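You operate a simulated robot arm through the tools that you are given. There is no shell and no other tool. Be economical: measure what you need, move in short steps, check, and stop when the job is done.

You are at the controls of a simulated robot arm. One attempt, no reset.

TASK
Fetch the blue jack plug and stand it on the top of the side table. Then take the blue cloth from the top of the workbench and leave it on top of the brown book. Then take the red wrench and put it on the top of the laundry counter. Then open the dryer door, put the orange cloth from the top of the folding table in the inside of the dryer and shut the door again. Then pull the white drawer open. Keep to this order. Set down upright: blue jack plug.

Only the result counts: the job must be done as asked and must still hold three seconds after the hand-in. Knocking over, shifting, dropping, spilling or breaking anything else fails it. Flat cloth is picked up by pressing the open fingertips on it (5 to 10 N) and closing them slowly along it; thin cloth reads only 2 to 8 mm in the jaws.

THE ROBOT
A 7-joint arm with a two-finger parallel gripper on a trunk, on a base that drives. Base frame: it is fixed to the floor where the robot stands at the start and does not move with it; the origin is under the middle of the robot, x ahead of it, y to its left, z up. Units: mm, rad, N and s.
With the tool pointing down near the work surface it reaches from about 480 to 920 mm from the robot's upright axis, wherever it stands. Its first joint turns from -2.007 to 2.007 rad. Places, roughly: blue cloth (7x10x3 cm) [800, -100, 800]; blue jack plug [750, 0, 750]; brown book [4500, 2750, 1250]; dryer door [-2900, 0, 700]; inside of the dryer (15x26 cm) [-3080, 0, 520]; orange cloth (7x10x3 cm) [-2800, 3000, 800]; red wrench (21x5x2 cm) [-2900, 1800, 700]; top of the laundry counter [-3100, 1000, 900]; top of the side table [3400, -500, 600]; white drawer [-900, 800, 700]. Payload 3.91 kg.
The TCP is the grasp point between the finger pads, 30 mm short of the fingertips. In the tool frame z runs along the fingers and y along their closing line. Largest opening 110 mm; finger width 20, thickness 10; the body of the gripper, 48 by 112 mm, starts 55 mm behind the TCP.
Orientation is that of the tool frame in the base frame, as a unit quaternion [x, y, z, w]. With the fingers straight down and closing along the base's y, the tool's x points along the base's -x, its y along +y and its z along -z.

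THE INTERFACE
- The arm moves only by the tool send_rows. Its argument "plan" is one flat list of numbers, 7 for each row, row after row: the shift along the tool's x, y, z in units of 150 mm (1.0 is 150 mm), then the turn, a rotation vector about the tool's x, y, z in units of 90 degrees (1.0 is 90 degrees), then the opening in per cent of the stroke, from 0 (shut) to 100 (fully open). In form: [dx, dy, dz, ax, ay, az, grip, dx, dy, dz, ax, ay, az, grip, ...]. A call has 1 to 20 rows; each row is the pose to reach, as a shift and turn from the pose commanded when the call began, along the tool's axes at that moment. A call with a number of a shift or a turn outside -1 to 1 is refused whole. Rows are played at 5 a second. More than 50 mm and 0.15 rad between two rows, or a gripper value outside its range, and nothing of the call is played. Where a pose cannot be reached the arm comes as near as it can. A force on the tool above 40 N (or 10 N above the force at the start of the call, whichever is more), or a blocked arm, ends the call early, and 0.2 s more pass. The fingers move at their own pace (about 153 mm/s each) and stop on an object; they squeeze with about 37 N. The grip force told is the motor's: it shows also when the fingers shut on nothing. Time passes only in rows, and 0.2 s behind the last, so rows that repeat a pose let the fingers close. It gives the time, the measured TCP pose, the force on the tool (base axes), the opening and the grip force at its end, in the units of the frame above (readings bear some noise), with the torque about the TCP (base axes, N m) and any sound that the robot's microphone picked up.
- Cameras (640 x 400 px; columns grow to the right, rows downward): "scene" is now at [175.5, 250.7, 1271.8]; the picture's right is [0.82, -0.58, 0.00], its down [-0.54, -0.76, -0.36] and it looks along [0.21, 0.30, -0.93] (base axes); focal length 214 px, centre (320, 200). "wrist" rides on the gripper at [72, 17, -103] in the tool frame; the picture's right is [-0.23, 0.97, 0.00], its down [-0.76, -0.18, -0.62] and it looks along [-0.61, -0.14, 0.78] (tool axes); focal length 222 px, centre (320, 200). There is no depth. A picture from a camera that has moved, and an enlarged one, comes with that camera's place and axes in the base frame and with its lens.
- camera(camera): a new picture of that camera. No time passes.
- lift_body(by): slides the trunk up (or, below 0, down) by that many mm; the arm and the scene camera ride with it, the base frame stays. It gives what a move gives, with no picture.
- steer(legs): drives the robot by 1 to 6 legs, each [ahead, left, turn to the left] in mm, mm and rad, along the robot's own axes; the way and the turn of a leg run together, so that a leg with both is an arc; at most 1500 mm and 3.142 rad a leg. The arm and the cameras ride along, it lands a little off, and it stops where it bumps. It gives what a move gives.
- head_to(pan, tilt): turns the head with the scene camera to pan (to the left, within 1.396 rad either way) and tilt (down, from -0.506 to 1.204), counted from straight ahead of the robot. It gives what a move gives.
- inspect(camera, box): a new picture of the part [left, top, right, bottom] of that camera's present view, enlarged. No time passes.
- sign_off(): hands the job in; it is judged then, once.

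Go step by step. Nothing tells you exact positions but the pictures and the camera data: compare them with the known pose of the tool, close in by small moves and look again before you grip or let go. The budget is 175 turns and 126 pictures, counting those below and the enlarged ones. Unless the task says otherwise, let go and move clear before handing in.

The tools are called after "Call:" as name(argument=value, ...) on one line, values as JSON. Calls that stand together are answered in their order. send_rows: Moves the arm, as the interface text tells. Its arguments: {"type":"object","properties":{"plan":{"type":"array"}},"required":["plan"]} The other tools are called the same way: lift_body (by) slides the trunk up or down; steer (legs) drives the base; head_to (pan, tilt) turns the head that bears the scene camera; camera (camera) takes a picture; inspect (camera, box) takes an enlarged picture of a part of a camera's view; sign_off () hands the job in.

At the start:

```text
time_s: 0.0
ee_pos: [386.9, 127.5, 1066.5]
ee_rot: [0.0, 1.0, 0.0, 0.0]
contact_force: [0.1, 0.7, -0.1]
ft_torque: [-0.01, -0.01, 0.01]
opening: 109.9
finger_force: 0.0
trunk travel left (down, up): [-650.0, 340.0]
robot x, y, heading: [-2.0, -1.3, 0.0]
head pan, tilt: [0.958, 1.201]
```

scene: 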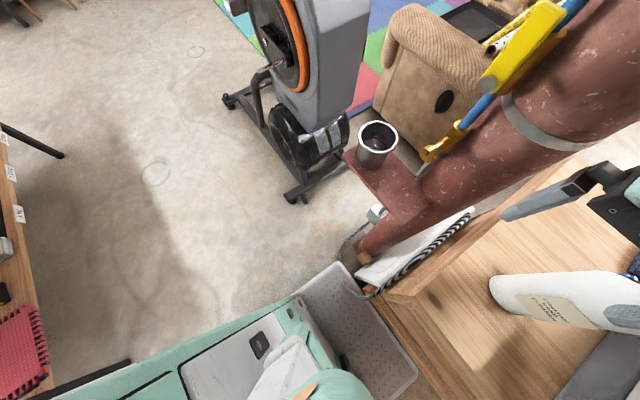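
wrist: 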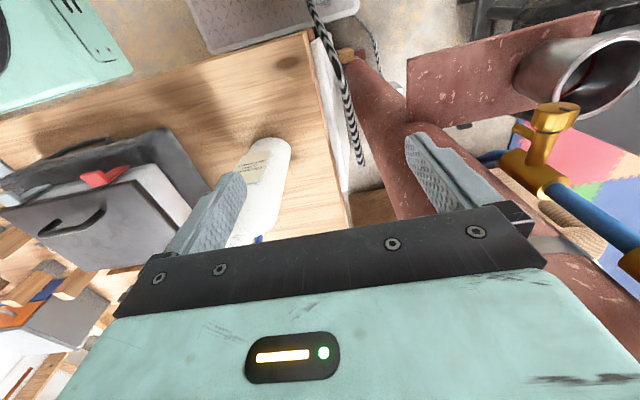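

The scene camera looks down to the left of the bench, so I can't see the whole workbench yet. I'll turn the head ahead to see it.

Call:
head_to(pan=0, tilt=0.8)

Call:
camera(camera="scene")

```text
time_s: 1.2
ee_pos: [386.9, 127.8, 1067.7]
ee_rot: [0.0, 1.0, -0.001, 0.001]
contact_force: [-0.1, -1.1, 0.3]
ft_torque: [0.03, 0.01, 0.01]
opening: 110.1
finger_force: 0.2
trunk travel left (down, up): [-650.0, 340.0]
robot x, y, heading: [0.3, 1.5, 0.002]
head pan, tilt: [0.0, 0.799]
```

```text
123 pictures are left
camera scene: at [224.0, 205.0, 1299.5], right [0.0, -1.0, 0.0], down [-0.72, 0.0, -0.7], along [0.7, 0.0, -0.72], focal length 214 px, centre (320, 200)
```

scene: 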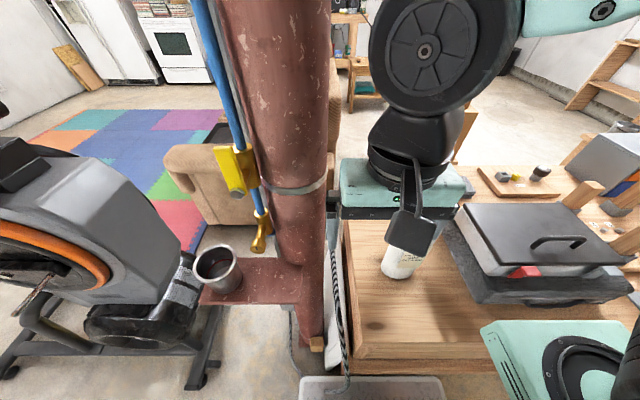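

The arm hides the area around the plug and cloth. I'll shift the tool right to clear the view.

Call:
send_rows(plan=[0, -0.3, 0, 0, 0, 0, 100, 0, -0.6, 0, 0, 0, 0, 100, 0, -0.9, 0, 0, 0, 0, 100, 0, -1, 0, 0, 0, 0, 100])

Call:
send_rows(plan=[0, -0.3, 0, 0, 0, 0, 100, 0, -0.6, 0, 0, 0, 0, 100, 0, -0.9, 0, 0, 0, 0, 100, 0, -1, 0, 0, 0, 0, 100])

Call:
camera(camera="scene")

Call:
camera(camera="wrist")

```text
time_s: 2.2
ee_pos: [397.9, -14.1, 1061.8]
ee_rot: [-0.001, 1.0, 0.001, -0.002]
contact_force: [-0.4, -0.9, -0.1]
ft_torque: [0.0, 0.0, 0.0]
opening: 110.0
finger_force: 0.0
out of reach, approached as far as the arm can: row 3, 4
trunk travel left (down, up): [-650.0, 340.0]
robot x, y, heading: [-0.8, 1.3, -0.003]
head pan, tilt: [0.0, 0.799]
```

```text
time_s: 3.2
ee_pos: [423.3, -158.2, 1060.6]
ee_rot: [0.0, 1.0, 0.0, -0.001]
contact_force: [0.2, 0.3, -0.3]
ft_torque: [0.01, -0.01, 0.01]
opening: 110.0
finger_force: 0.1
out of reach, approached as far as the arm can: row 1, 2, 3, 4
trunk travel left (down, up): [-650.0, 340.0]
robot x, y, heading: [-2.9, -3.6, 0.0]
head pan, tilt: [0.0, 0.799]
```

```text
122 pictures are left
camera scene: at [224.0, 205.0, 1299.5], right [0.0, -1.0, 0.0], down [-0.72, 0.0, -0.7], along [0.7, 0.0, -0.72], focal length 214 px, centre (320, 200)
```

scene: 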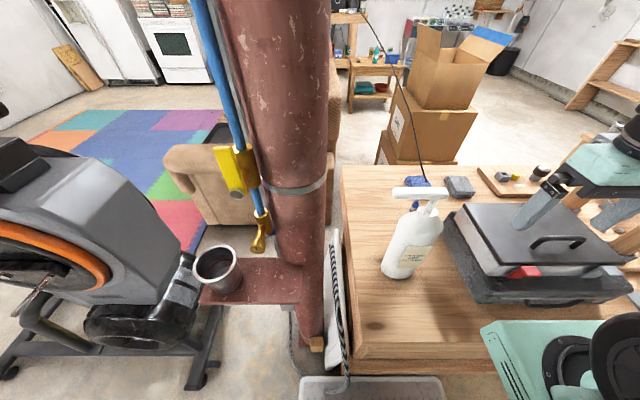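

```text
121 pictures are left
camera wrist: at [350.6, -141.6, 1167.1], right [0.23, 0.97, 0.0], down [0.76, -0.18, 0.62], along [0.61, -0.14, -0.78], focal length 222 px, centre (320, 200)
```

wrist: 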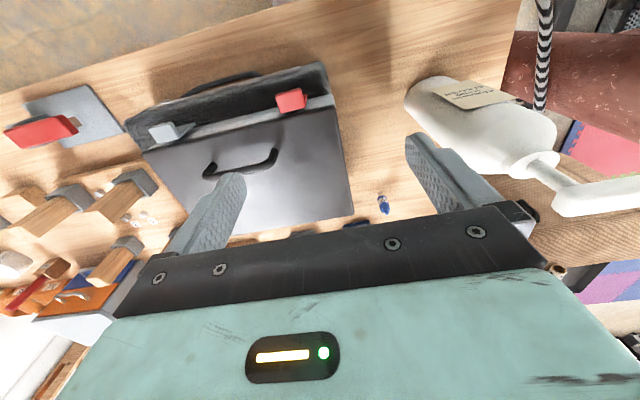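

The blue plug shows up in the wrist view, between the case and the soap pump. I'll enlarge it in both cameras.

Call:
inspect(camera="wrist", box=[320, 140, 440, 230])

Call:
inspect(camera="scene", box=[330, 140, 560, 300])

```text
4.44 times, centred on (380, 185) of wrist
camera zoom: at [350.6, -141.6, 1167.1], right [0.23, 0.97, 0.0], down [0.76, -0.18, 0.62], along [0.61, -0.14, -0.78], focal length 987 px, centre (53, 267)
```

zoom: 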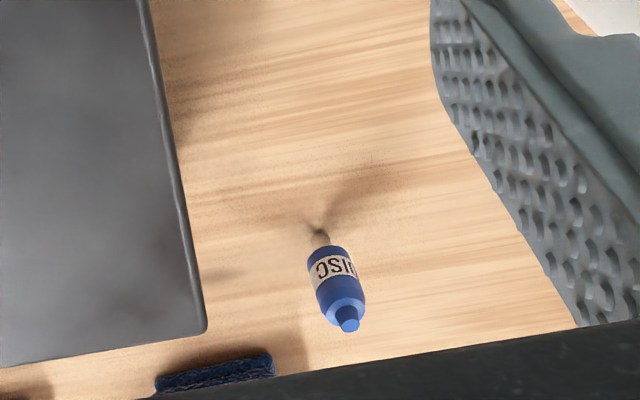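

```text
2.50 times, centred on (445, 220) of scene
camera zoom: at [224.0, 205.0, 1299.5], right [0.0, -1.0, 0.0], down [-0.72, 0.0, -0.7], along [0.7, 0.0, -0.72], focal length 536 px, centre (8, 150)
```

zoom: 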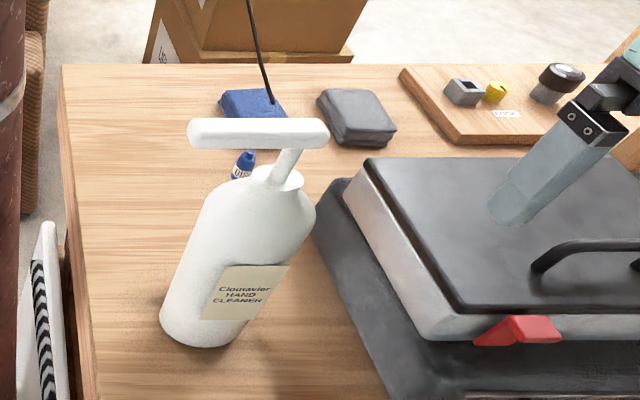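

The plug stands at roughly (700, -75), with the tall soap bottle at about (500, 0) in the arm's way. I'd like to drive right and come in from the other side, so I'll look there first.

Call:
head_to(pan=-1.2, tilt=0.7)

Call:
camera(camera="scene")

```text
time_s: 4.6
ee_pos: [423.2, -157.8, 1061.9]
ee_rot: [0.0, 1.0, 0.0, -0.001]
contact_force: [-0.5, 0.0, -0.1]
ft_torque: [-0.01, 0.0, 0.02]
opening: 109.9
finger_force: 0.0
trunk travel left (down, up): [-650.0, 340.0]
robot x, y, heading: [-0.6, -1.7, -0.003]
head pan, tilt: [-1.201, 0.7]
```

```text
118 pictures are left
camera scene: at [174.1, 125.8, 1307.8], right [-0.93, -0.36, 0.0], down [-0.23, 0.6, -0.76], along [0.28, -0.71, -0.64], focal length 214 px, centre (320, 200)
```

scene: 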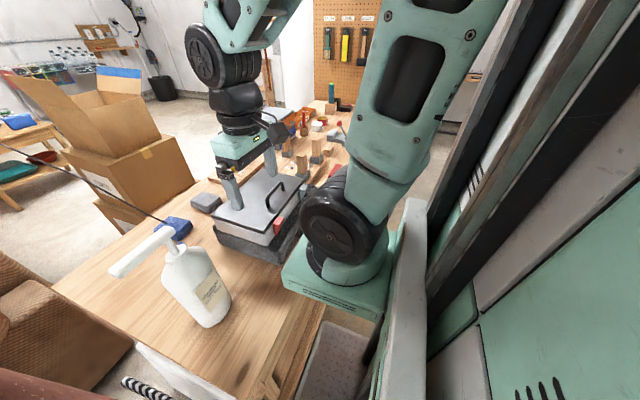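

The space to the right looks mostly free. A thin dark cord seems to reach the blue cloth, so I'll enlarge that.

Call:
inspect(camera="scene", box=[90, 150, 330, 320])

Call:
inspect(camera="scene", box=[0, 60, 200, 260])

```text
2.35 times, centred on (210, 235) of scene
camera zoom: at [174.1, 125.8, 1307.8], right [-0.93, -0.36, 0.0], down [-0.23, 0.6, -0.76], along [0.28, -0.71, -0.64], focal length 505 px, centre (579, 118)
```

zoom: 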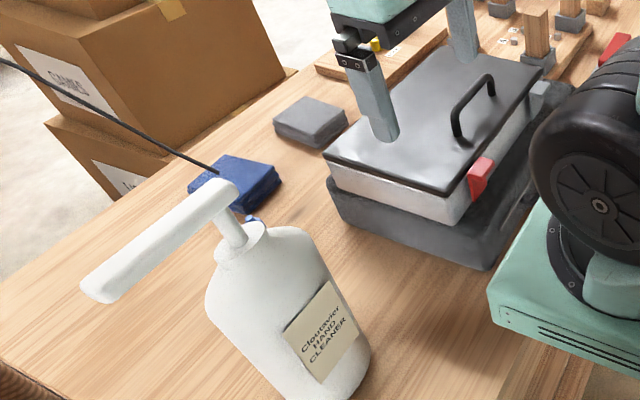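

```text
2.00 times, centred on (100, 160) of scene
camera zoom: at [174.1, 125.8, 1307.8], right [-0.93, -0.36, 0.0], down [-0.23, 0.6, -0.76], along [0.28, -0.71, -0.64], focal length 429 px, centre (760, 280)
```

zoom: 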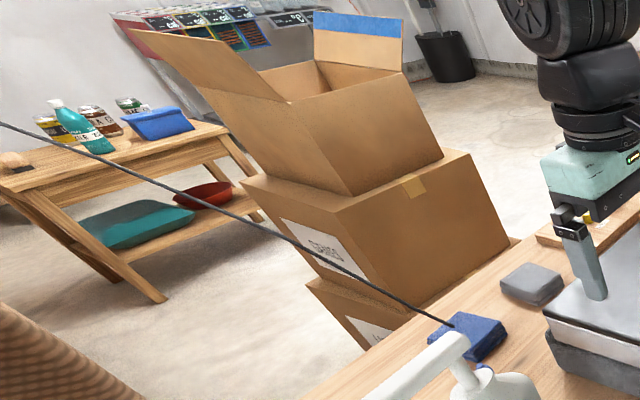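

The cord looks like a rigid rod, with its tip hovering near the space above the plug. I need a wide-baseline view to locate it, so I'll drive right and look again.

Call:
steer(legs=[[0, -300, 0]])

Call:
head_to(pan=-0.2, tilt=0.6)

Call:
camera(camera="scene")

```text
time_s: 6.7
ee_pos: [424.7, -457.9, 1061.8]
ee_rot: [-0.004, 1.0, 0.0, -0.001]
contact_force: [0.2, 0.2, -0.4]
ft_torque: [-0.01, 0.04, 0.02]
opening: 109.9
finger_force: 0.0
trunk travel left (down, up): [-650.0, 340.0]
robot x, y, heading: [2.7, -305.7, 0.006]
head pan, tilt: [-1.201, 0.7]
```

```text
time_s: 8.0
ee_pos: [424.8, -456.3, 1061.0]
ee_rot: [-0.003, 1.0, -0.001, -0.001]
contact_force: [-0.2, -0.5, 0.8]
ft_torque: [0.04, -0.03, 0.0]
opening: 109.9
finger_force: 0.1
trunk travel left (down, up): [-650.0, 340.0]
robot x, y, heading: [1.3, -302.2, 0.011]
head pan, tilt: [-0.201, 0.6]
```

```text
115 pictures are left
camera scene: at [229.7, -112.8, 1316.4], right [-0.19, -0.98, 0.0], down [-0.55, 0.11, -0.82], along [0.81, -0.16, -0.57], focal length 214 px, centre (320, 200)
```

scene: 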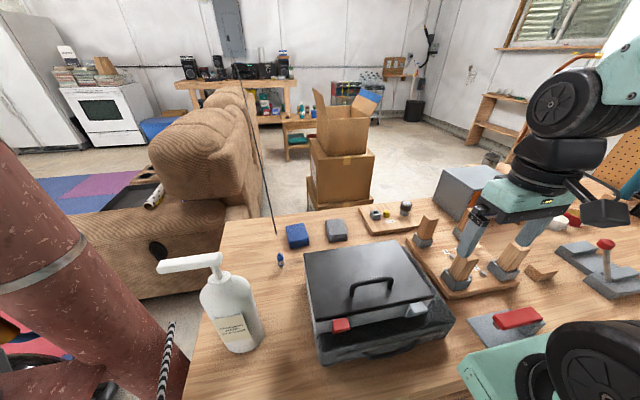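

Call:
inspect(camera="scene", box=[200, 200, 360, 300])

Call:
inspect(camera="scene", box=[160, 40, 320, 240])

```text
4.00 times, centred on (280, 250) of scene
camera zoom: at [229.7, -112.8, 1316.4], right [-0.19, -0.98, 0.0], down [-0.55, 0.11, -0.82], along [0.81, -0.16, -0.57], focal length 858 px, centre (480, 0)
```

zoom: 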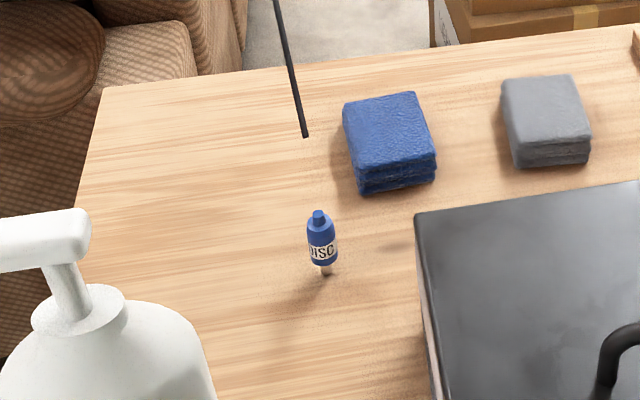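

```text
2.00 times, centred on (240, 140) of scene
camera zoom: at [229.7, -112.8, 1316.4], right [-0.19, -0.98, 0.0], down [-0.55, 0.11, -0.82], along [0.81, -0.16, -0.57], focal length 429 px, centre (480, 320)
```

zoom: 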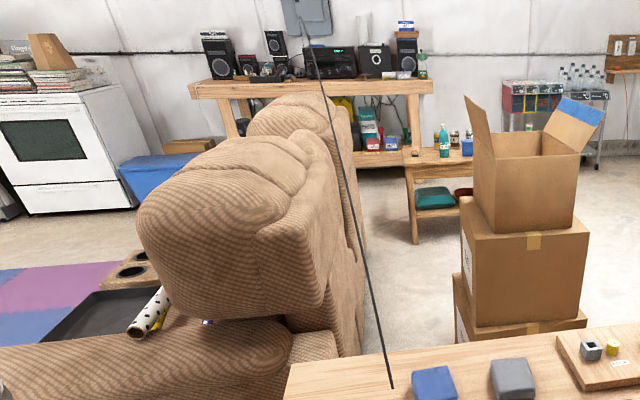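

The rod tip measures about (664, -80, 918), right above the plug at about (697, -76), whose top is at about z = 807. The case's back-left corner is about (578, -142), with its lid at z = 922. A vertical grasp would hit the rod, so I'll come in tilted from the -y side. First I'll raise the trunk and drive right.

Call:
lift_body(by=200)

Call:
steer(legs=[[0, -200, 0]])

Call:
send_rows(plan=[-0.3, 0, 0, 0, 0, 0.09, 100, -0.6, 0, 0, 0, 0, 0.18, 100, -0.9, 0, 0, 0, 0, 0.27, 100, -1, 0, 0, 0, 0, 0.36, 100, -1, 0, 0, 0, 0, 0.45, 100, -1, 0, 0, 0, 0, 0.54, 100, -1, 0, 0, 0, 0, 0.63, 100, -1, 0, 0, 0, 0, 0.72, 100, -1, 0, 0, 0, 0, 0.81, 100, -1, 0, 0, 0, 0, 0.9, 100, -1, 0, 0, 0, 0, 1.0, 100])

```text
time_s: 10.1
ee_pos: [425.9, -456.6, 1261.3]
ee_rot: [-0.003, 1.0, 0.0, 0.0]
contact_force: [0.0, -0.5, 0.5]
ft_torque: [0.01, -0.04, 0.01]
opening: 109.7
finger_force: 0.0
trunk travel left (down, up): [-850.0, 140.0]
robot x, y, heading: [-0.6, -300.3, 0.009]
head pan, tilt: [-0.201, 0.6]
```

```text
time_s: 11.7
ee_pos: [426.1, -658.1, 1262.2]
ee_rot: [-0.004, 1.0, -0.001, -0.001]
contact_force: [0.3, 0.5, 0.2]
ft_torque: [-0.01, 0.03, -0.01]
opening: 110.0
finger_force: 0.0
trunk travel left (down, up): [-850.0, 140.0]
robot x, y, heading: [3.3, -501.3, 0.009]
head pan, tilt: [-0.201, 0.6]
```

```text
refused: row 11 steps farther than a row can; nothing moved
```

The last row turned too far, so I'll use smaller steps.

Call:
send_rows(plan=[-0.3, 0, 0, 0, 0, 0.09, 100, -0.6, 0, 0, 0, 0, 0.18, 100, -0.9, 0, 0, 0, 0, 0.27, 100, -1, 0, 0, 0, 0, 0.36, 100, -1, 0, 0, 0, 0, 0.45, 100, -1, 0, 0, 0, 0, 0.54, 100, -1, 0, 0, 0, 0, 0.63, 100, -1, 0, 0, 0, 0, 0.72, 100, -1, 0, 0, 0, 0, 0.81, 100, -1, 0, 0, 0, 0, 0.9, 100, -1, 0, 0, 0, 0, 0.99, 100])

```text
time_s: 14.1
ee_pos: [576.3, -657.4, 1260.3]
ee_rot: [0.7, 0.714, 0.0, 0.0]
contact_force: [0.1, -0.8, 0.0]
ft_torque: [0.03, -0.01, -0.03]
opening: 110.0
finger_force: 0.0
trunk travel left (down, up): [-850.0, 140.0]
robot x, y, heading: [1.1, -499.6, 0.002]
head pan, tilt: [-0.201, 0.6]
```

I turned the wrong way: the tool's z points down, so the yaw sign flips. I'll turn back the other way while moving towards +x/+y.

Call:
send_rows(plan=[0.2, 0, 0, 0, 0, -0.09, 100, 0.4, 0, 0, 0, 0, -0.18, 100, 0.6, 0, 0, 0, 0, -0.27, 100, 0.8, 0, 0, 0, 0, -0.36, 100, 1, 0, 0, 0, 0, -0.45, 100, 1, 0, 0, 0, 0, -0.54, 100, 1, 0, 0, 0, 0, -0.63, 100, 1, 0, 0, 0, 0, -0.72, 100, 1, 0, 0, 0, 0, -0.81, 100, 1, 0, 0, 0, 0, -0.9, 100, 1, 0, 0, 0, 0, -0.99, 100])

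Call:
send_rows(plan=[0, 0.3, 0, 0, 0, -0.09, 100, 0, 0.6, 0, 0, 0, -0.18, 100, 0, 0.9, 0, 0, 0, -0.27, 100, 0, 1, 0, 0, 0, -0.36, 100, 0, 1, 0, 0, 0, -0.45, 100, 0, 1, 0, 0, 0, -0.54, 100, 0, 1, 0, 0, 0, -0.63, 100, 0, 1, 0, 0, 0, -0.72, 100, 0, 1, 0, 0, 0, -0.81, 100, 0, 1, 0, 0, 0, -0.9, 100, 0, 1, 0, 0, 0, -0.99, 100])

```text
time_s: 16.5
ee_pos: [572.9, -505.3, 1260.5]
ee_rot: [-0.003, 1.0, -0.001, -0.001]
contact_force: [-0.3, -0.3, 0.6]
ft_torque: [0.0, -0.04, -0.03]
opening: 109.9
finger_force: 0.0
trunk travel left (down, up): [-850.0, 140.0]
robot x, y, heading: [4.8, -501.5, -0.001]
head pan, tilt: [-0.201, 0.6]
```

```text
time_s: 18.9
ee_pos: [572.4, -357.2, 1261.6]
ee_rot: [-0.705, 0.71, 0.0, -0.001]
contact_force: [-0.1, 0.3, 0.1]
ft_torque: [0.0, -0.02, -0.03]
opening: 110.0
finger_force: 0.1
trunk travel left (down, up): [-850.0, 140.0]
robot x, y, heading: [-0.3, -501.4, 0.001]
head pan, tilt: [-0.201, 0.6]
```

The tool now closes along x with the camera on the -y side. Next I'll tilt it 30° and move over the gap behind the case.

Call:
send_rows(plan=[-0.2, -0.2, 0, 0, -0.08, 0, 100, -0.4, -0.4, 0, 0, -0.16, 0, 100, -0.6, -0.6, 0, 0, -0.24, 0, 100, -0.8, -0.8, 0.1, 0, -0.333, 0, 100, -0.9, -0.833, 0.3, 0, -0.333, 0, 100, -0.95, -0.833, 0.55, 0, -0.333, 0, 100, -0.95, -0.833, 0.8, 0, -0.333, 0, 100])

Call:
camera(camera="wrist")

Call:
head_to(pan=0.3, tilt=0.7)

Call:
camera(camera="scene")

```text
time_s: 20.5
ee_pos: [698.2, -214.7, 1143.6]
ee_rot: [-0.679, 0.687, 0.182, 0.184]
contact_force: [-0.4, -0.1, -0.2]
ft_torque: [0.01, 0.02, 0.0]
opening: 109.9
finger_force: 0.1
trunk travel left (down, up): [-850.0, 140.0]
robot x, y, heading: [2.6, -500.7, 0.004]
head pan, tilt: [-0.201, 0.6]
```

```text
112 pictures are left
camera wrist: at [679.0, -329.5, 1198.4], right [-0.97, 0.21, 0.11], down [0.18, 0.35, 0.92], along [0.15, 0.92, -0.37], focal length 222 px, centre (320, 200)
```

wrist: 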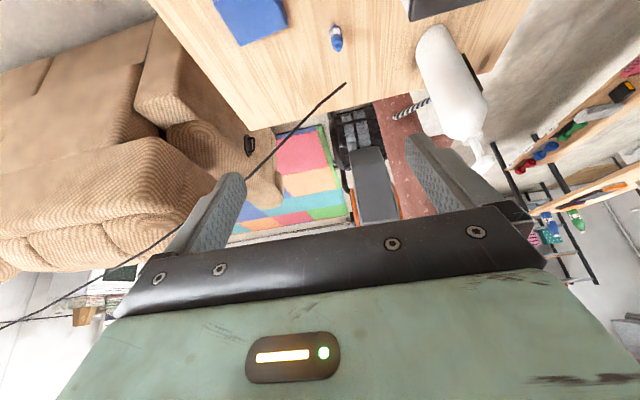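

```text
time_s: 21.5
ee_pos: [697.3, -215.2, 1143.0]
ee_rot: [-0.679, 0.686, 0.183, 0.184]
contact_force: [-0.2, 0.5, -0.6]
ft_torque: [-0.02, -0.01, -0.03]
opening: 110.0
finger_force: 0.2
trunk travel left (down, up): [-850.0, 140.0]
robot x, y, heading: [3.2, -504.6, 0.006]
head pan, tilt: [0.3, 0.7]
```

```text
111 pictures are left
camera scene: at [225.5, -270.8, 1507.8], right [0.3, -0.95, 0.0], down [-0.61, -0.19, -0.77], along [0.73, 0.23, -0.64], focal length 214 px, centre (320, 200)
```

scene: 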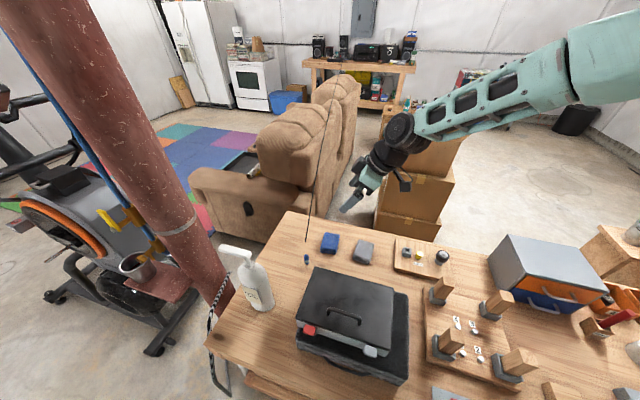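

The reach works. This view disagrees with my assumed bench height, so I'll enlarge the wrist view to triangulate the plug properly.

Call:
inspect(camera="wrist", box=[260, 0, 420, 100])

Call:
inspect(camera="scene", box=[240, 200, 400, 300])

```text
4.00 times, centred on (340, 50) of wrist
camera zoom: at [679.1, -329.6, 1198.6], right [-0.97, 0.21, 0.12], down [0.18, 0.35, 0.92], along [0.15, 0.92, -0.37], focal length 888 px, centre (240, 800)
```

zoom: 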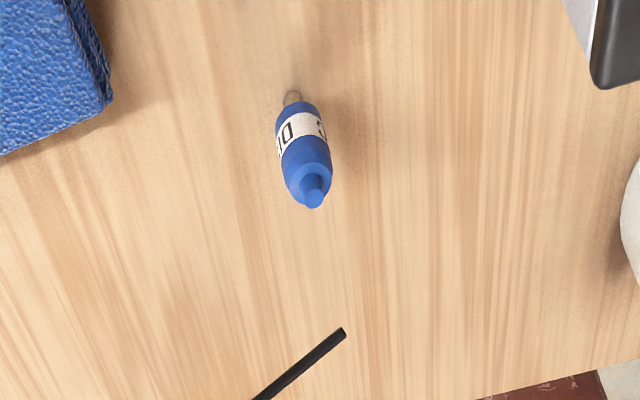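

```text
4.00 times, centred on (320, 250) of scene
camera zoom: at [225.5, -270.8, 1507.8], right [0.3, -0.95, 0.0], down [-0.61, -0.19, -0.77], along [0.73, 0.23, -0.64], focal length 858 px, centre (320, 0)
```

zoom: 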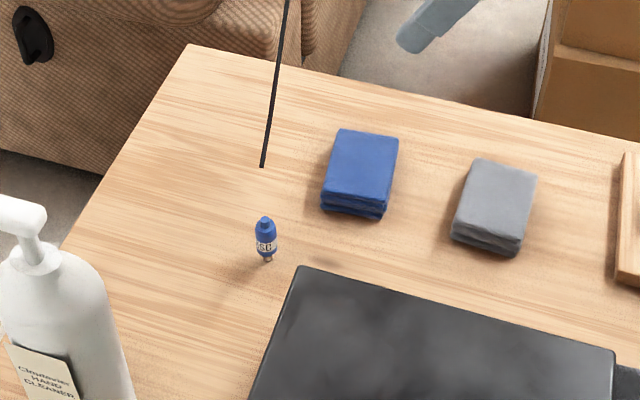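

Triangulated from two views, the plug runs from z = 785 to 848 at (660, -81), so the bench top is near 785. The rod tip is at about (661, -81, 925). I'll use a 45° tilt and step to a pre-grasp pose with the fingers half open.

Call:
send_rows(plan=[0.08, 0.08, 0.2, 0, -0.06, 0, 45, 0.16, 0.16, 0.4, 0, -0.12, 0, 45, 0.247, 0.253, 0.63, 0, -0.167, 0, 45])

Call:
camera(camera="wrist")

```text
time_s: 22.3
ee_pos: [660.0, -198.6, 1042.9]
ee_rot: [-0.649, 0.656, 0.27, 0.274]
contact_force: [-0.3, 0.0, 0.6]
ft_torque: [-0.01, -0.02, 0.03]
opening: 49.5
finger_force: 0.1
trunk travel left (down, up): [-850.0, 140.0]
robot x, y, heading: [3.3, -504.3, 0.002]
head pan, tilt: [0.3, 0.7]
```

```text
108 pictures are left
camera wrist: at [642.5, -322.3, 1066.1], right [-0.97, 0.17, 0.16], down [0.18, 0.09, 0.98], along [0.15, 0.98, -0.12], focal length 222 px, centre (320, 200)
```

wrist: 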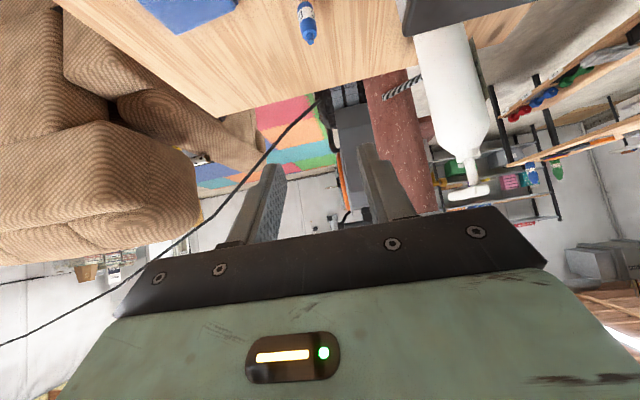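

Call:
send_rows(plan=[0.12, 0, 0.22, 0, 0, 0, 45, 0.25, 0, 0.44, 0, 0, 0, 45, 0.37, 0, 0.66, 0, 0, 0, 45, 0.495, 0, 0.872, 0, 0, 0, 45])

Call:
camera(camera="wrist")

Call:
inspect(camera="scene", box=[240, 160, 440, 300])

```text
time_s: 23.3
ee_pos: [661.9, -158.4, 895.6]
ee_rot: [-0.65, 0.657, 0.27, 0.271]
contact_force: [0.3, 0.8, 0.5]
ft_torque: [-0.01, 0.04, -0.03]
opening: 49.6
finger_force: 0.0
trunk travel left (down, up): [-850.0, 140.0]
robot x, y, heading: [1.5, -502.1, 0.005]
head pan, tilt: [0.3, 0.7]
```

```text
107 pictures are left
camera wrist: at [643.1, -282.5, 919.5], right [-0.97, 0.17, 0.16], down [0.18, 0.1, 0.98], along [0.15, 0.98, -0.12], focal length 222 px, centre (320, 200)
```

wrist: 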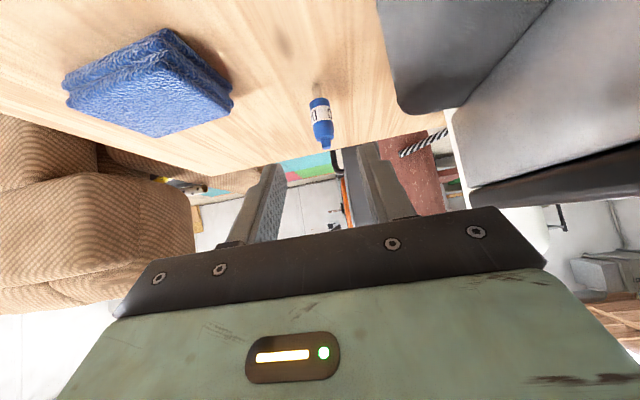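

```text
2.86 times, centred on (340, 230) of scene
camera zoom: at [225.2, -271.0, 1507.9], right [0.3, -0.95, 0.0], down [-0.61, -0.19, -0.77], along [0.73, 0.23, -0.64], focal length 613 px, centre (263, 114)
```

zoom: 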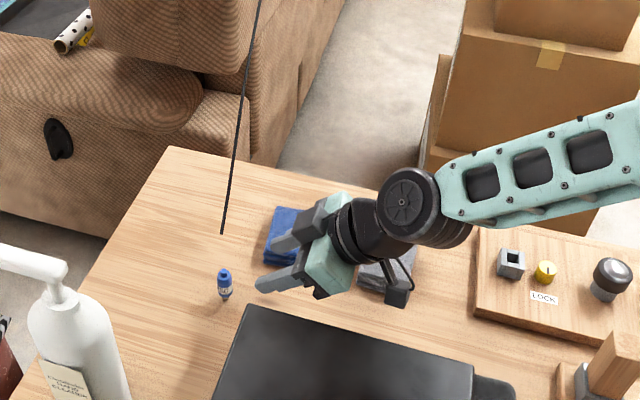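

The plug lines up on the tool axis between the fingers, about 115 mm ahead. I'll advance along the tool's z.

Call:
send_rows(plan=[0, 0, 0.2, 0, 0, 0, 45, 0, 0, 0.4, 0, 0, 0, 45, 0, 0, 0.55, 0, 0, 0, 45, 0, 0, 0.65, 0, 0, 0, 45, 0, 0, 0.69, 0, 0, 0, 45])

Call:
camera(camera="wrist")

Call:
inspect(camera="scene", box=[260, 190, 380, 280])

```text
time_s: 24.1
ee_pos: [662.3, -101.8, 842.9]
ee_rot: [-0.648, 0.657, 0.272, 0.273]
contact_force: [-6.5, -8.7, 21.2]
ft_torque: [-0.92, 1.04, 0.22]
opening: 49.4
finger_force: 0.1
trunk travel left (down, up): [-850.0, 140.0]
robot x, y, heading: [2.7, -502.8, 0.005]
head pan, tilt: [0.3, 0.7]
stopped in row 4: the force on the tool passed its limit (the readings are from after the stop); the commanded pose is now the measured one
```

```text
105 pictures are left
camera wrist: at [644.3, -225.8, 865.9], right [-0.97, 0.17, 0.16], down [0.18, 0.09, 0.98], along [0.15, 0.98, -0.12], focal length 222 px, centre (320, 200)
```

wrist: 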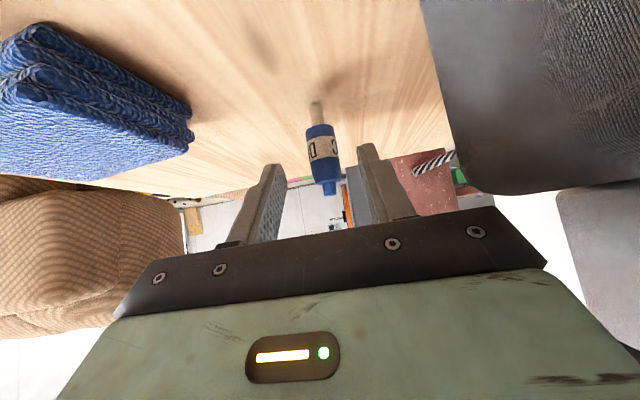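

```text
4.44 times, centred on (320, 235) of scene
camera zoom: at [224.4, -272.3, 1508.4], right [0.3, -0.95, 0.0], down [-0.61, -0.19, -0.77], along [0.73, 0.23, -0.64], focal length 953 px, centre (320, 44)
```

zoom: 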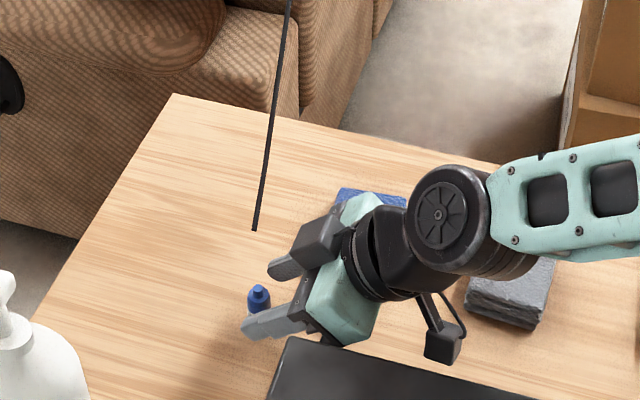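

The lower-left corner of the gripper body touched the back of the case, and the plug is unaffected. I'll back off, yaw 20° so the body clears the case, and line up again.

Call:
send_rows(plan=[0, 0, -0.2, 0, 0, 0, 45, 0, 0, -0.4, 0, 0, 0, 45, 0, -0.04, -0.4, -0.052, 0, -0.052, 45, 0, -0.08, -0.38, -0.105, 0, -0.105, 45, 0, -0.127, -0.344, -0.157, 0, -0.157, 45])

Call:
camera(camera="wrist")

```text
time_s: 25.3
ee_pos: [682.2, -140.1, 876.9]
ee_rot: [0.752, -0.535, -0.313, -0.222]
contact_force: [0.1, 0.6, 0.0]
ft_torque: [0.02, 0.02, 0.01]
opening: 49.5
finger_force: 0.1
trunk travel left (down, up): [-850.0, 140.0]
robot x, y, heading: [2.4, -502.2, 0.009]
head pan, tilt: [0.3, 0.7]
```

```text
103 pictures are left
camera wrist: at [707.1, -262.2, 899.6], right [-0.97, -0.17, 0.16], down [0.14, 0.15, 0.98], along [-0.19, 0.97, -0.12], focal length 222 px, centre (320, 200)
```

wrist: 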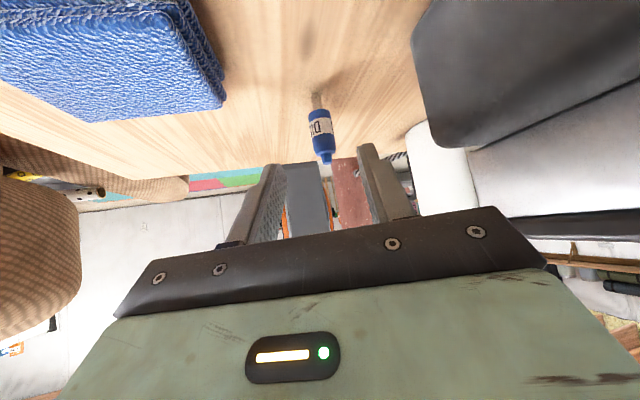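

Aligned again. I'll advance 75 mm.

Call:
send_rows(plan=[0, 0, 0.17, 0, 0, 0, 45, 0, 0, 0.32, 0, 0, 0, 45, 0, 0, 0.42, 0, 0, 0, 45, 0, 0, 0.5, 0, 0, 0, 45])

Call:
camera(camera="wrist")

```text
time_s: 26.3
ee_pos: [665.6, -87.7, 822.2]
ee_rot: [0.753, -0.535, -0.313, -0.222]
contact_force: [0.3, 1.0, 0.1]
ft_torque: [0.01, -0.01, 0.03]
opening: 49.6
finger_force: 0.0
trunk travel left (down, up): [-850.0, 140.0]
robot x, y, heading: [-1.0, -502.6, 0.006]
head pan, tilt: [0.3, 0.7]
```

```text
102 pictures are left
camera wrist: at [690.6, -210.5, 845.6], right [-0.97, -0.17, 0.16], down [0.14, 0.15, 0.98], along [-0.19, 0.97, -0.12], focal length 222 px, centre (320, 200)
```

wrist: 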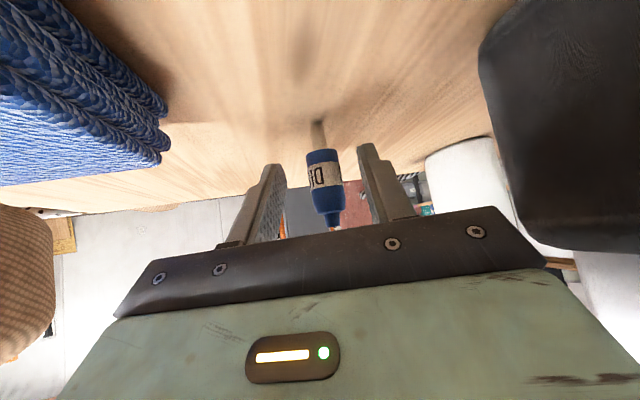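

The plug is centred between the pads. I'll close the fingers.

Call:
send_rows(plan=[0, 0, 0, 0, 0, 0, 25, 0, 0, 0, 0, 0, 0, 15, 0, 0, 0, 0, 0, 0, 10, 0, 0, 0, 0, 0, 0, 10])

```text
time_s: 27.3
ee_pos: [665.7, -87.2, 822.8]
ee_rot: [0.752, -0.535, -0.314, -0.223]
contact_force: [0.4, 0.2, -0.1]
ft_torque: [-0.03, -0.03, 0.01]
opening: 18.7
finger_force: 37.0
trunk travel left (down, up): [-850.0, 140.0]
robot x, y, heading: [-1.3, -501.4, -0.0]
head pan, tilt: [0.3, 0.7]
```

Gripped at 18.7 mm. I'll lift straight up 35 mm and check.

Call:
send_rows(plan=[-0.05, 0, -0.05, 0, 0, 0, 5, -0.11, 0, -0.11, 0, 0, 0, 5, -0.165, 0, -0.165, 0, 0, 0, 5])

Call:
camera(camera="wrist")

Call:
inspect(camera="scene", box=[260, 190, 380, 280])

```text
time_s: 28.1
ee_pos: [667.1, -87.9, 858.7]
ee_rot: [0.753, -0.535, -0.313, -0.222]
contact_force: [-0.1, -0.2, -0.4]
ft_torque: [0.02, 0.01, 0.05]
opening: 18.2
finger_force: 37.3
trunk travel left (down, up): [-850.0, 140.0]
robot x, y, heading: [1.8, -501.6, 0.007]
head pan, tilt: [0.3, 0.7]
```

```text
101 pictures are left
camera wrist: at [692.1, -210.7, 881.1], right [-0.97, -0.17, 0.16], down [0.14, 0.15, 0.98], along [-0.19, 0.97, -0.12], focal length 222 px, centre (320, 200)
```

wrist: 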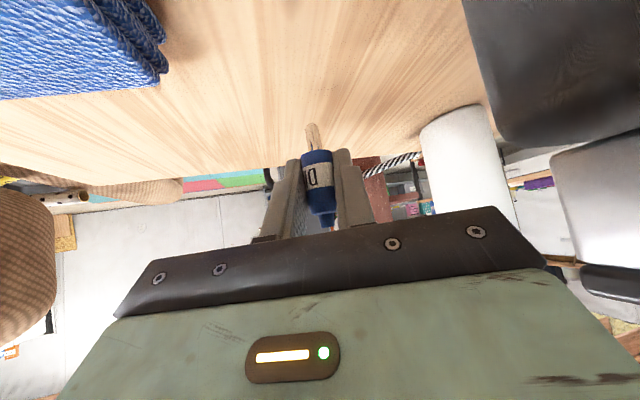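

```text
4.44 times, centred on (320, 235) of scene
camera zoom: at [225.7, -271.1, 1507.7], right [0.3, -0.95, 0.0], down [-0.61, -0.19, -0.76], along [0.73, 0.23, -0.64], focal length 953 px, centre (320, 44)
```

zoom: 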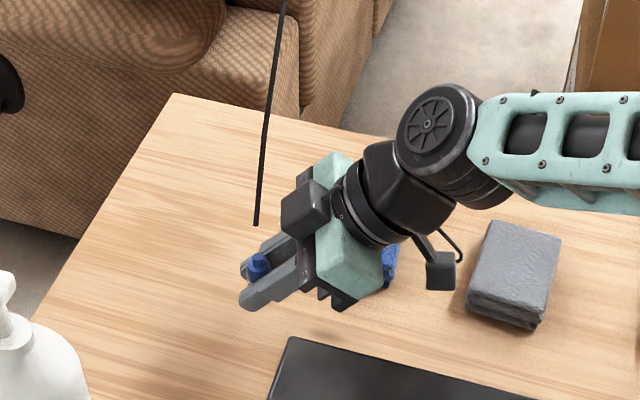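

The plug is held upright. I'll back out along the tool axis, away from the rod, and then look around to plan the drive.

Call:
send_rows(plan=[0, 0, -0.3, 0, 0, 0, 5, 0, 0, -0.6, 0, 0, 0, 5, 0, 0, -0.9, 0, 0, 0, 5, -0.3, 0, -1, 0, 0, 0, 5, -0.6, 0, -1, 0, 0, 0, 5, -0.9, 0, -1, 0, 0, 0, 5])

Call:
head_to(pan=-0.6, tilt=0.2)

Call:
camera(camera="scene")

Call:
head_to(pan=0.7, tilt=0.2)

Call:
camera(camera="scene")

```text
time_s: 29.5
ee_pos: [670.2, -96.1, 1060.4]
ee_rot: [0.752, -0.535, -0.313, -0.223]
contact_force: [0.1, 0.4, 0.4]
ft_torque: [0.03, 0.06, 0.03]
opening: 18.4
finger_force: 36.9
trunk travel left (down, up): [-850.0, 140.0]
robot x, y, heading: [1.4, -505.6, 0.005]
head pan, tilt: [0.3, 0.7]
```

```text
time_s: 30.7
ee_pos: [669.3, -94.3, 1060.1]
ee_rot: [0.752, -0.535, -0.314, -0.222]
contact_force: [0.1, -0.6, 0.1]
ft_torque: [0.03, 0.03, 0.04]
opening: 18.4
finger_force: 36.9
trunk travel left (down, up): [-850.0, 140.0]
robot x, y, heading: [1.4, -502.8, 0.004]
head pan, tilt: [-0.6, 0.201]
```

```text
99 pictures are left
camera scene: at [221.8, -348.9, 1553.1], right [-0.56, -0.83, 0.0], down [-0.17, 0.11, -0.98], along [0.81, -0.55, -0.2], focal length 214 px, centre (320, 200)
```

scene: 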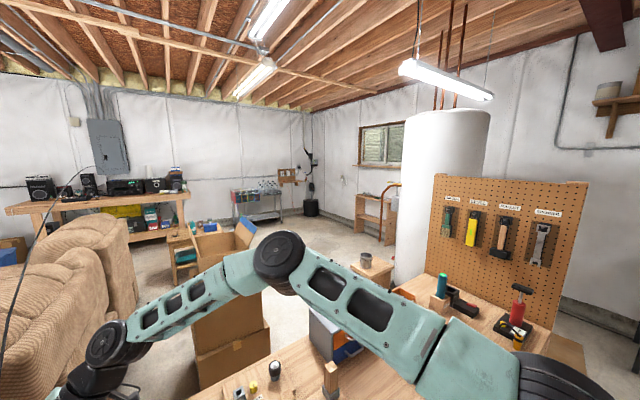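

```text
time_s: 32.2
ee_pos: [668.3, -96.5, 1060.0]
ee_rot: [0.753, -0.534, -0.314, -0.221]
contact_force: [-0.3, 0.6, -0.3]
ft_torque: [0.0, 0.0, 0.01]
opening: 18.5
finger_force: 36.8
trunk travel left (down, up): [-850.0, 140.0]
robot x, y, heading: [3.0, -505.4, 0.005]
head pan, tilt: [0.7, 0.201]
```

```text
98 pictures are left
camera scene: at [215.6, -236.4, 1553.2], right [0.65, -0.76, 0.0], down [-0.15, -0.13, -0.98], along [0.75, 0.63, -0.2], focal length 214 px, centre (320, 200)
```

scene: 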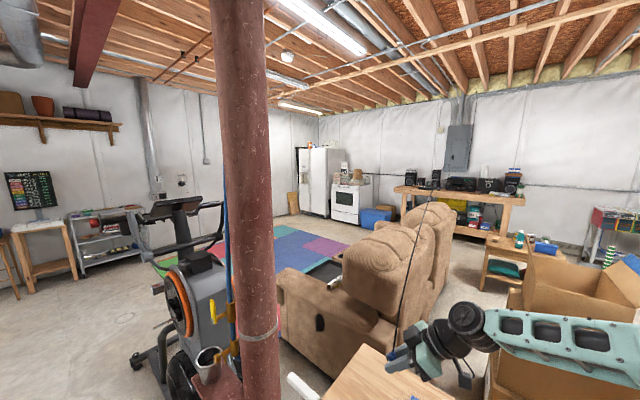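

The plug is up and clear. The side table is the small one with bottles behind the box stack, so I'll check whether going right around the bench is possible.

Call:
head_to(pan=-1.1, tilt=0.45)

Call:
camera(camera="scene")

```text
time_s: 34.0
ee_pos: [668.9, -95.2, 1060.6]
ee_rot: [0.753, -0.535, -0.314, -0.222]
contact_force: [0.2, -0.3, -0.1]
ft_torque: [0.02, -0.01, -0.03]
opening: 18.3
finger_force: 37.8
trunk travel left (down, up): [-850.0, 140.0]
robot x, y, heading: [-0.2, -501.7, 0.006]
head pan, tilt: [-1.1, 0.45]
```

```text
97 pictures are left
camera scene: at [186.8, -378.4, 1530.0], right [-0.89, -0.46, 0.0], down [-0.2, 0.39, -0.9], along [0.41, -0.8, -0.44], focal length 214 px, centre (320, 200)
```

scene: 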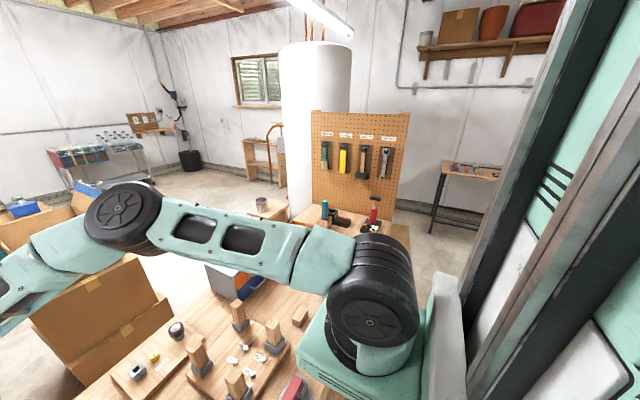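

Call:
inspect(camera="scene", box=[160, 120, 480, 320])

```text
2.00 times, centred on (320, 220) of scene
camera zoom: at [186.8, -378.4, 1530.0], right [-0.89, -0.46, 0.0], down [-0.2, 0.39, -0.9], along [0.41, -0.8, -0.44], focal length 429 px, centre (320, 160)
```

zoom: 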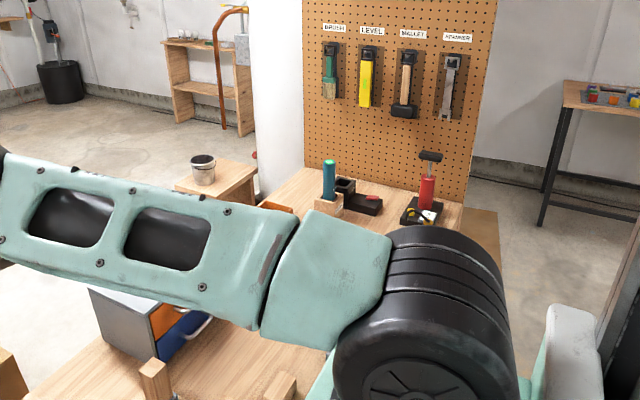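

The right end of the bench is about y = -1640 with open floor beyond, so I'll go that way. First I'll tuck the arm in.

Call:
send_rows(plan=[0.02, 0.2, -0.19, 0, 0, 0, 5, 0.05, 0.41, -0.38, 0, 0, 0, 5, 0.07, 0.61, -0.57, 0, 0, 0, 5, 0.1, 0.82, -0.76, 0, 0, 0, 5])

Call:
send_rows(plan=[0.02, 0.2, -0.19, 0, 0, 0, 5, 0.05, 0.41, -0.38, 0, 0, 0, 5, 0.07, 0.61, -0.57, 0, 0, 0, 5, 0.1, 0.82, -0.76, 0, 0, 0, 5])

Call:
steer(legs=[[0, 0, -1.57]])

Call:
head_to(pan=0, tilt=0.45)

Call:
camera(camera="scene")

```text
time_s: 35.0
ee_pos: [582.7, -226.1, 1129.2]
ee_rot: [0.753, -0.534, -0.314, -0.222]
contact_force: [-0.5, 0.6, -1.1]
ft_torque: [0.0, 0.02, 0.02]
opening: 18.5
finger_force: 37.2
trunk travel left (down, up): [-850.0, 140.0]
robot x, y, heading: [1.6, -500.5, 0.01]
head pan, tilt: [-1.1, 0.45]
```

```text
time_s: 36.0
ee_pos: [497.6, -350.9, 1202.5]
ee_rot: [0.753, -0.534, -0.314, -0.223]
contact_force: [0.3, 0.8, -1.7]
ft_torque: [-0.01, 0.01, 0.02]
opening: 18.4
finger_force: 37.1
trunk travel left (down, up): [-850.0, 140.0]
robot x, y, heading: [3.8, -503.6, 0.008]
head pan, tilt: [-1.1, 0.45]
```

```text
time_s: 40.2
ee_pos: [159.0, -996.0, 1201.9]
ee_rot: [-0.159, 0.909, 0.067, 0.378]
contact_force: [0.6, 1.0, -1.0]
ft_torque: [0.01, -0.03, 0.02]
opening: 18.4
finger_force: 36.8
trunk travel left (down, up): [-850.0, 140.0]
robot x, y, heading: [3.7, -503.3, -1.556]
head pan, tilt: [-1.1, 0.45]
```

```text
time_s: 41.5
ee_pos: [158.2, -996.0, 1201.8]
ee_rot: [-0.159, 0.909, 0.067, 0.378]
contact_force: [0.4, 0.3, -0.5]
ft_torque: [0.01, 0.01, 0.0]
opening: 18.7
finger_force: 37.7
trunk travel left (down, up): [-850.0, 140.0]
robot x, y, heading: [1.4, -504.6, -1.555]
head pan, tilt: [0.0, 0.45]
```

```text
95 pictures are left
camera scene: at [212.1, -733.1, 1530.0], right [-1.0, -0.02, 0.0], down [-0.01, 0.44, -0.9], along [0.01, -0.9, -0.44], focal length 214 px, centre (320, 200)
```

scene: 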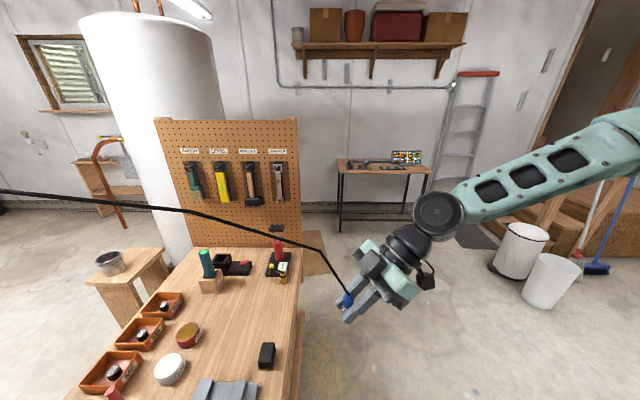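

The dark cord now seems to run to the plug in the gripper. I must look at that closely.

Call:
inspect(camera="scene", box=[280, 210, 480, 340])

Call:
camera(camera="wrist")

```text
3.08 times, centred on (380, 275) of scene
camera zoom: at [212.1, -733.1, 1530.0], right [-1.0, -0.02, 0.0], down [-0.01, 0.44, -0.9], along [0.01, -0.9, -0.44], focal length 660 px, centre (135, -31)
```

zoom: 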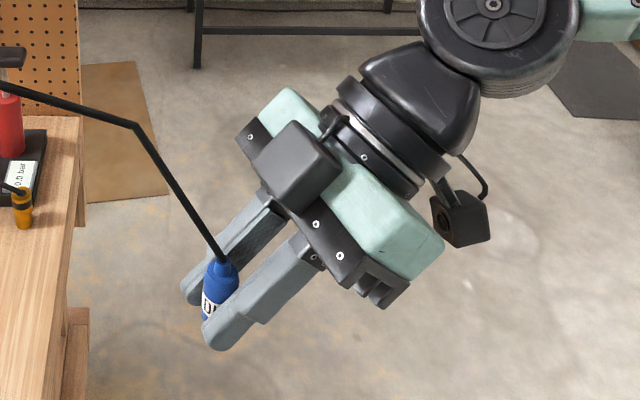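

```text
93 pictures are left
camera wrist: at [35.4, -1021.9, 1224.7], right [-0.18, 0.97, 0.16], down [0.15, -0.14, 0.98], along [0.97, 0.2, -0.12], focal length 222 px, centre (320, 200)
```

wrist: 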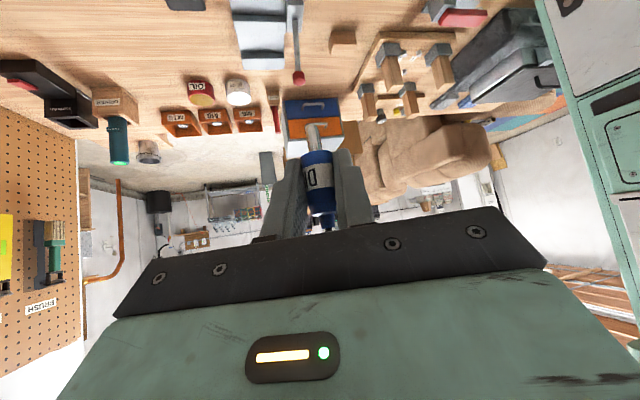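

The cord is the plug's own cable, tied to its top. I need to see where it leads and whether it drags on anything, so I'll follow it with the head.

Call:
head_to(pan=1.35, tilt=0.15)

Call:
camera(camera="scene")

```text
time_s: 43.0
ee_pos: [158.6, -995.4, 1201.9]
ee_rot: [-0.16, 0.909, 0.068, 0.378]
contact_force: [0.4, 0.4, -1.0]
ft_torque: [0.02, -0.01, -0.01]
opening: 18.5
finger_force: 37.3
trunk travel left (down, up): [-850.0, 140.0]
robot x, y, heading: [-0.3, -501.1, -1.552]
head pan, tilt: [1.349, 0.15]
```

```text
92 pictures are left
camera scene: at [301.4, -660.2, 1557.9], right [-0.2, -0.98, 0.0], down [-0.15, 0.03, -0.99], along [0.97, -0.2, -0.15], focal length 214 px, centre (320, 200)
```

scene: 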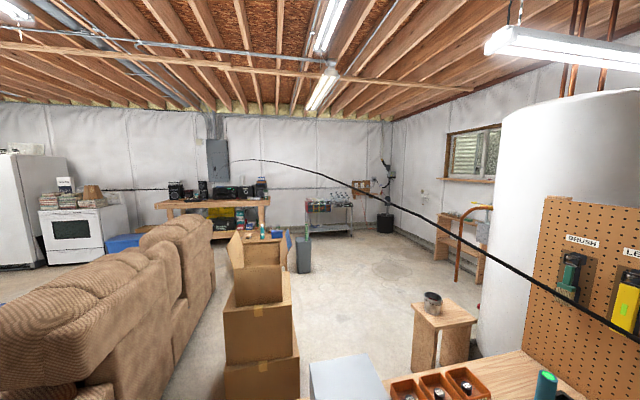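

Call:
inspect(camera="scene", box=[150, 130, 310, 240])

Call:
inspect(camera="scene", box=[270, 140, 640, 370])

```text
3.64 times, centred on (230, 185) of scene
camera zoom: at [301.4, -660.2, 1557.9], right [-0.2, -0.98, 0.0], down [-0.15, 0.03, -0.99], along [0.97, -0.2, -0.15], focal length 780 px, centre (647, 254)
```

zoom: 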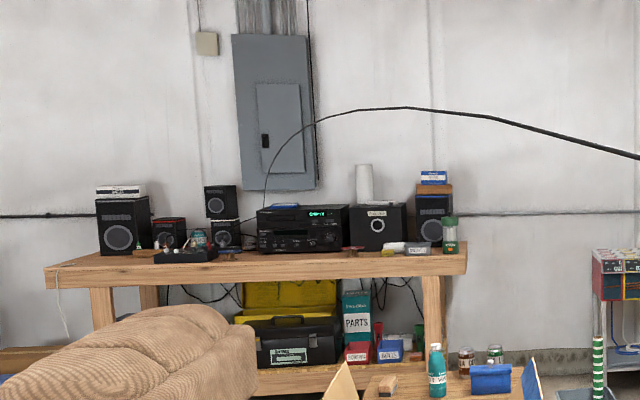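

```text
1.73 times, centred on (455, 255) of scene
camera zoom: at [301.4, -660.2, 1557.9], right [-0.2, -0.98, 0.0], down [-0.15, 0.03, -0.99], along [0.97, -0.2, -0.15], focal length 371 px, centre (86, 105)
```

zoom: 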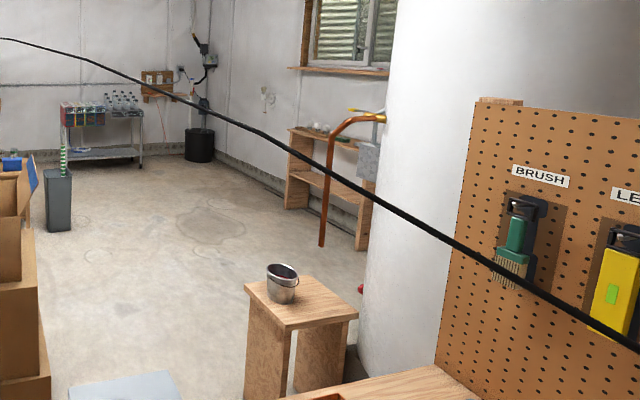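

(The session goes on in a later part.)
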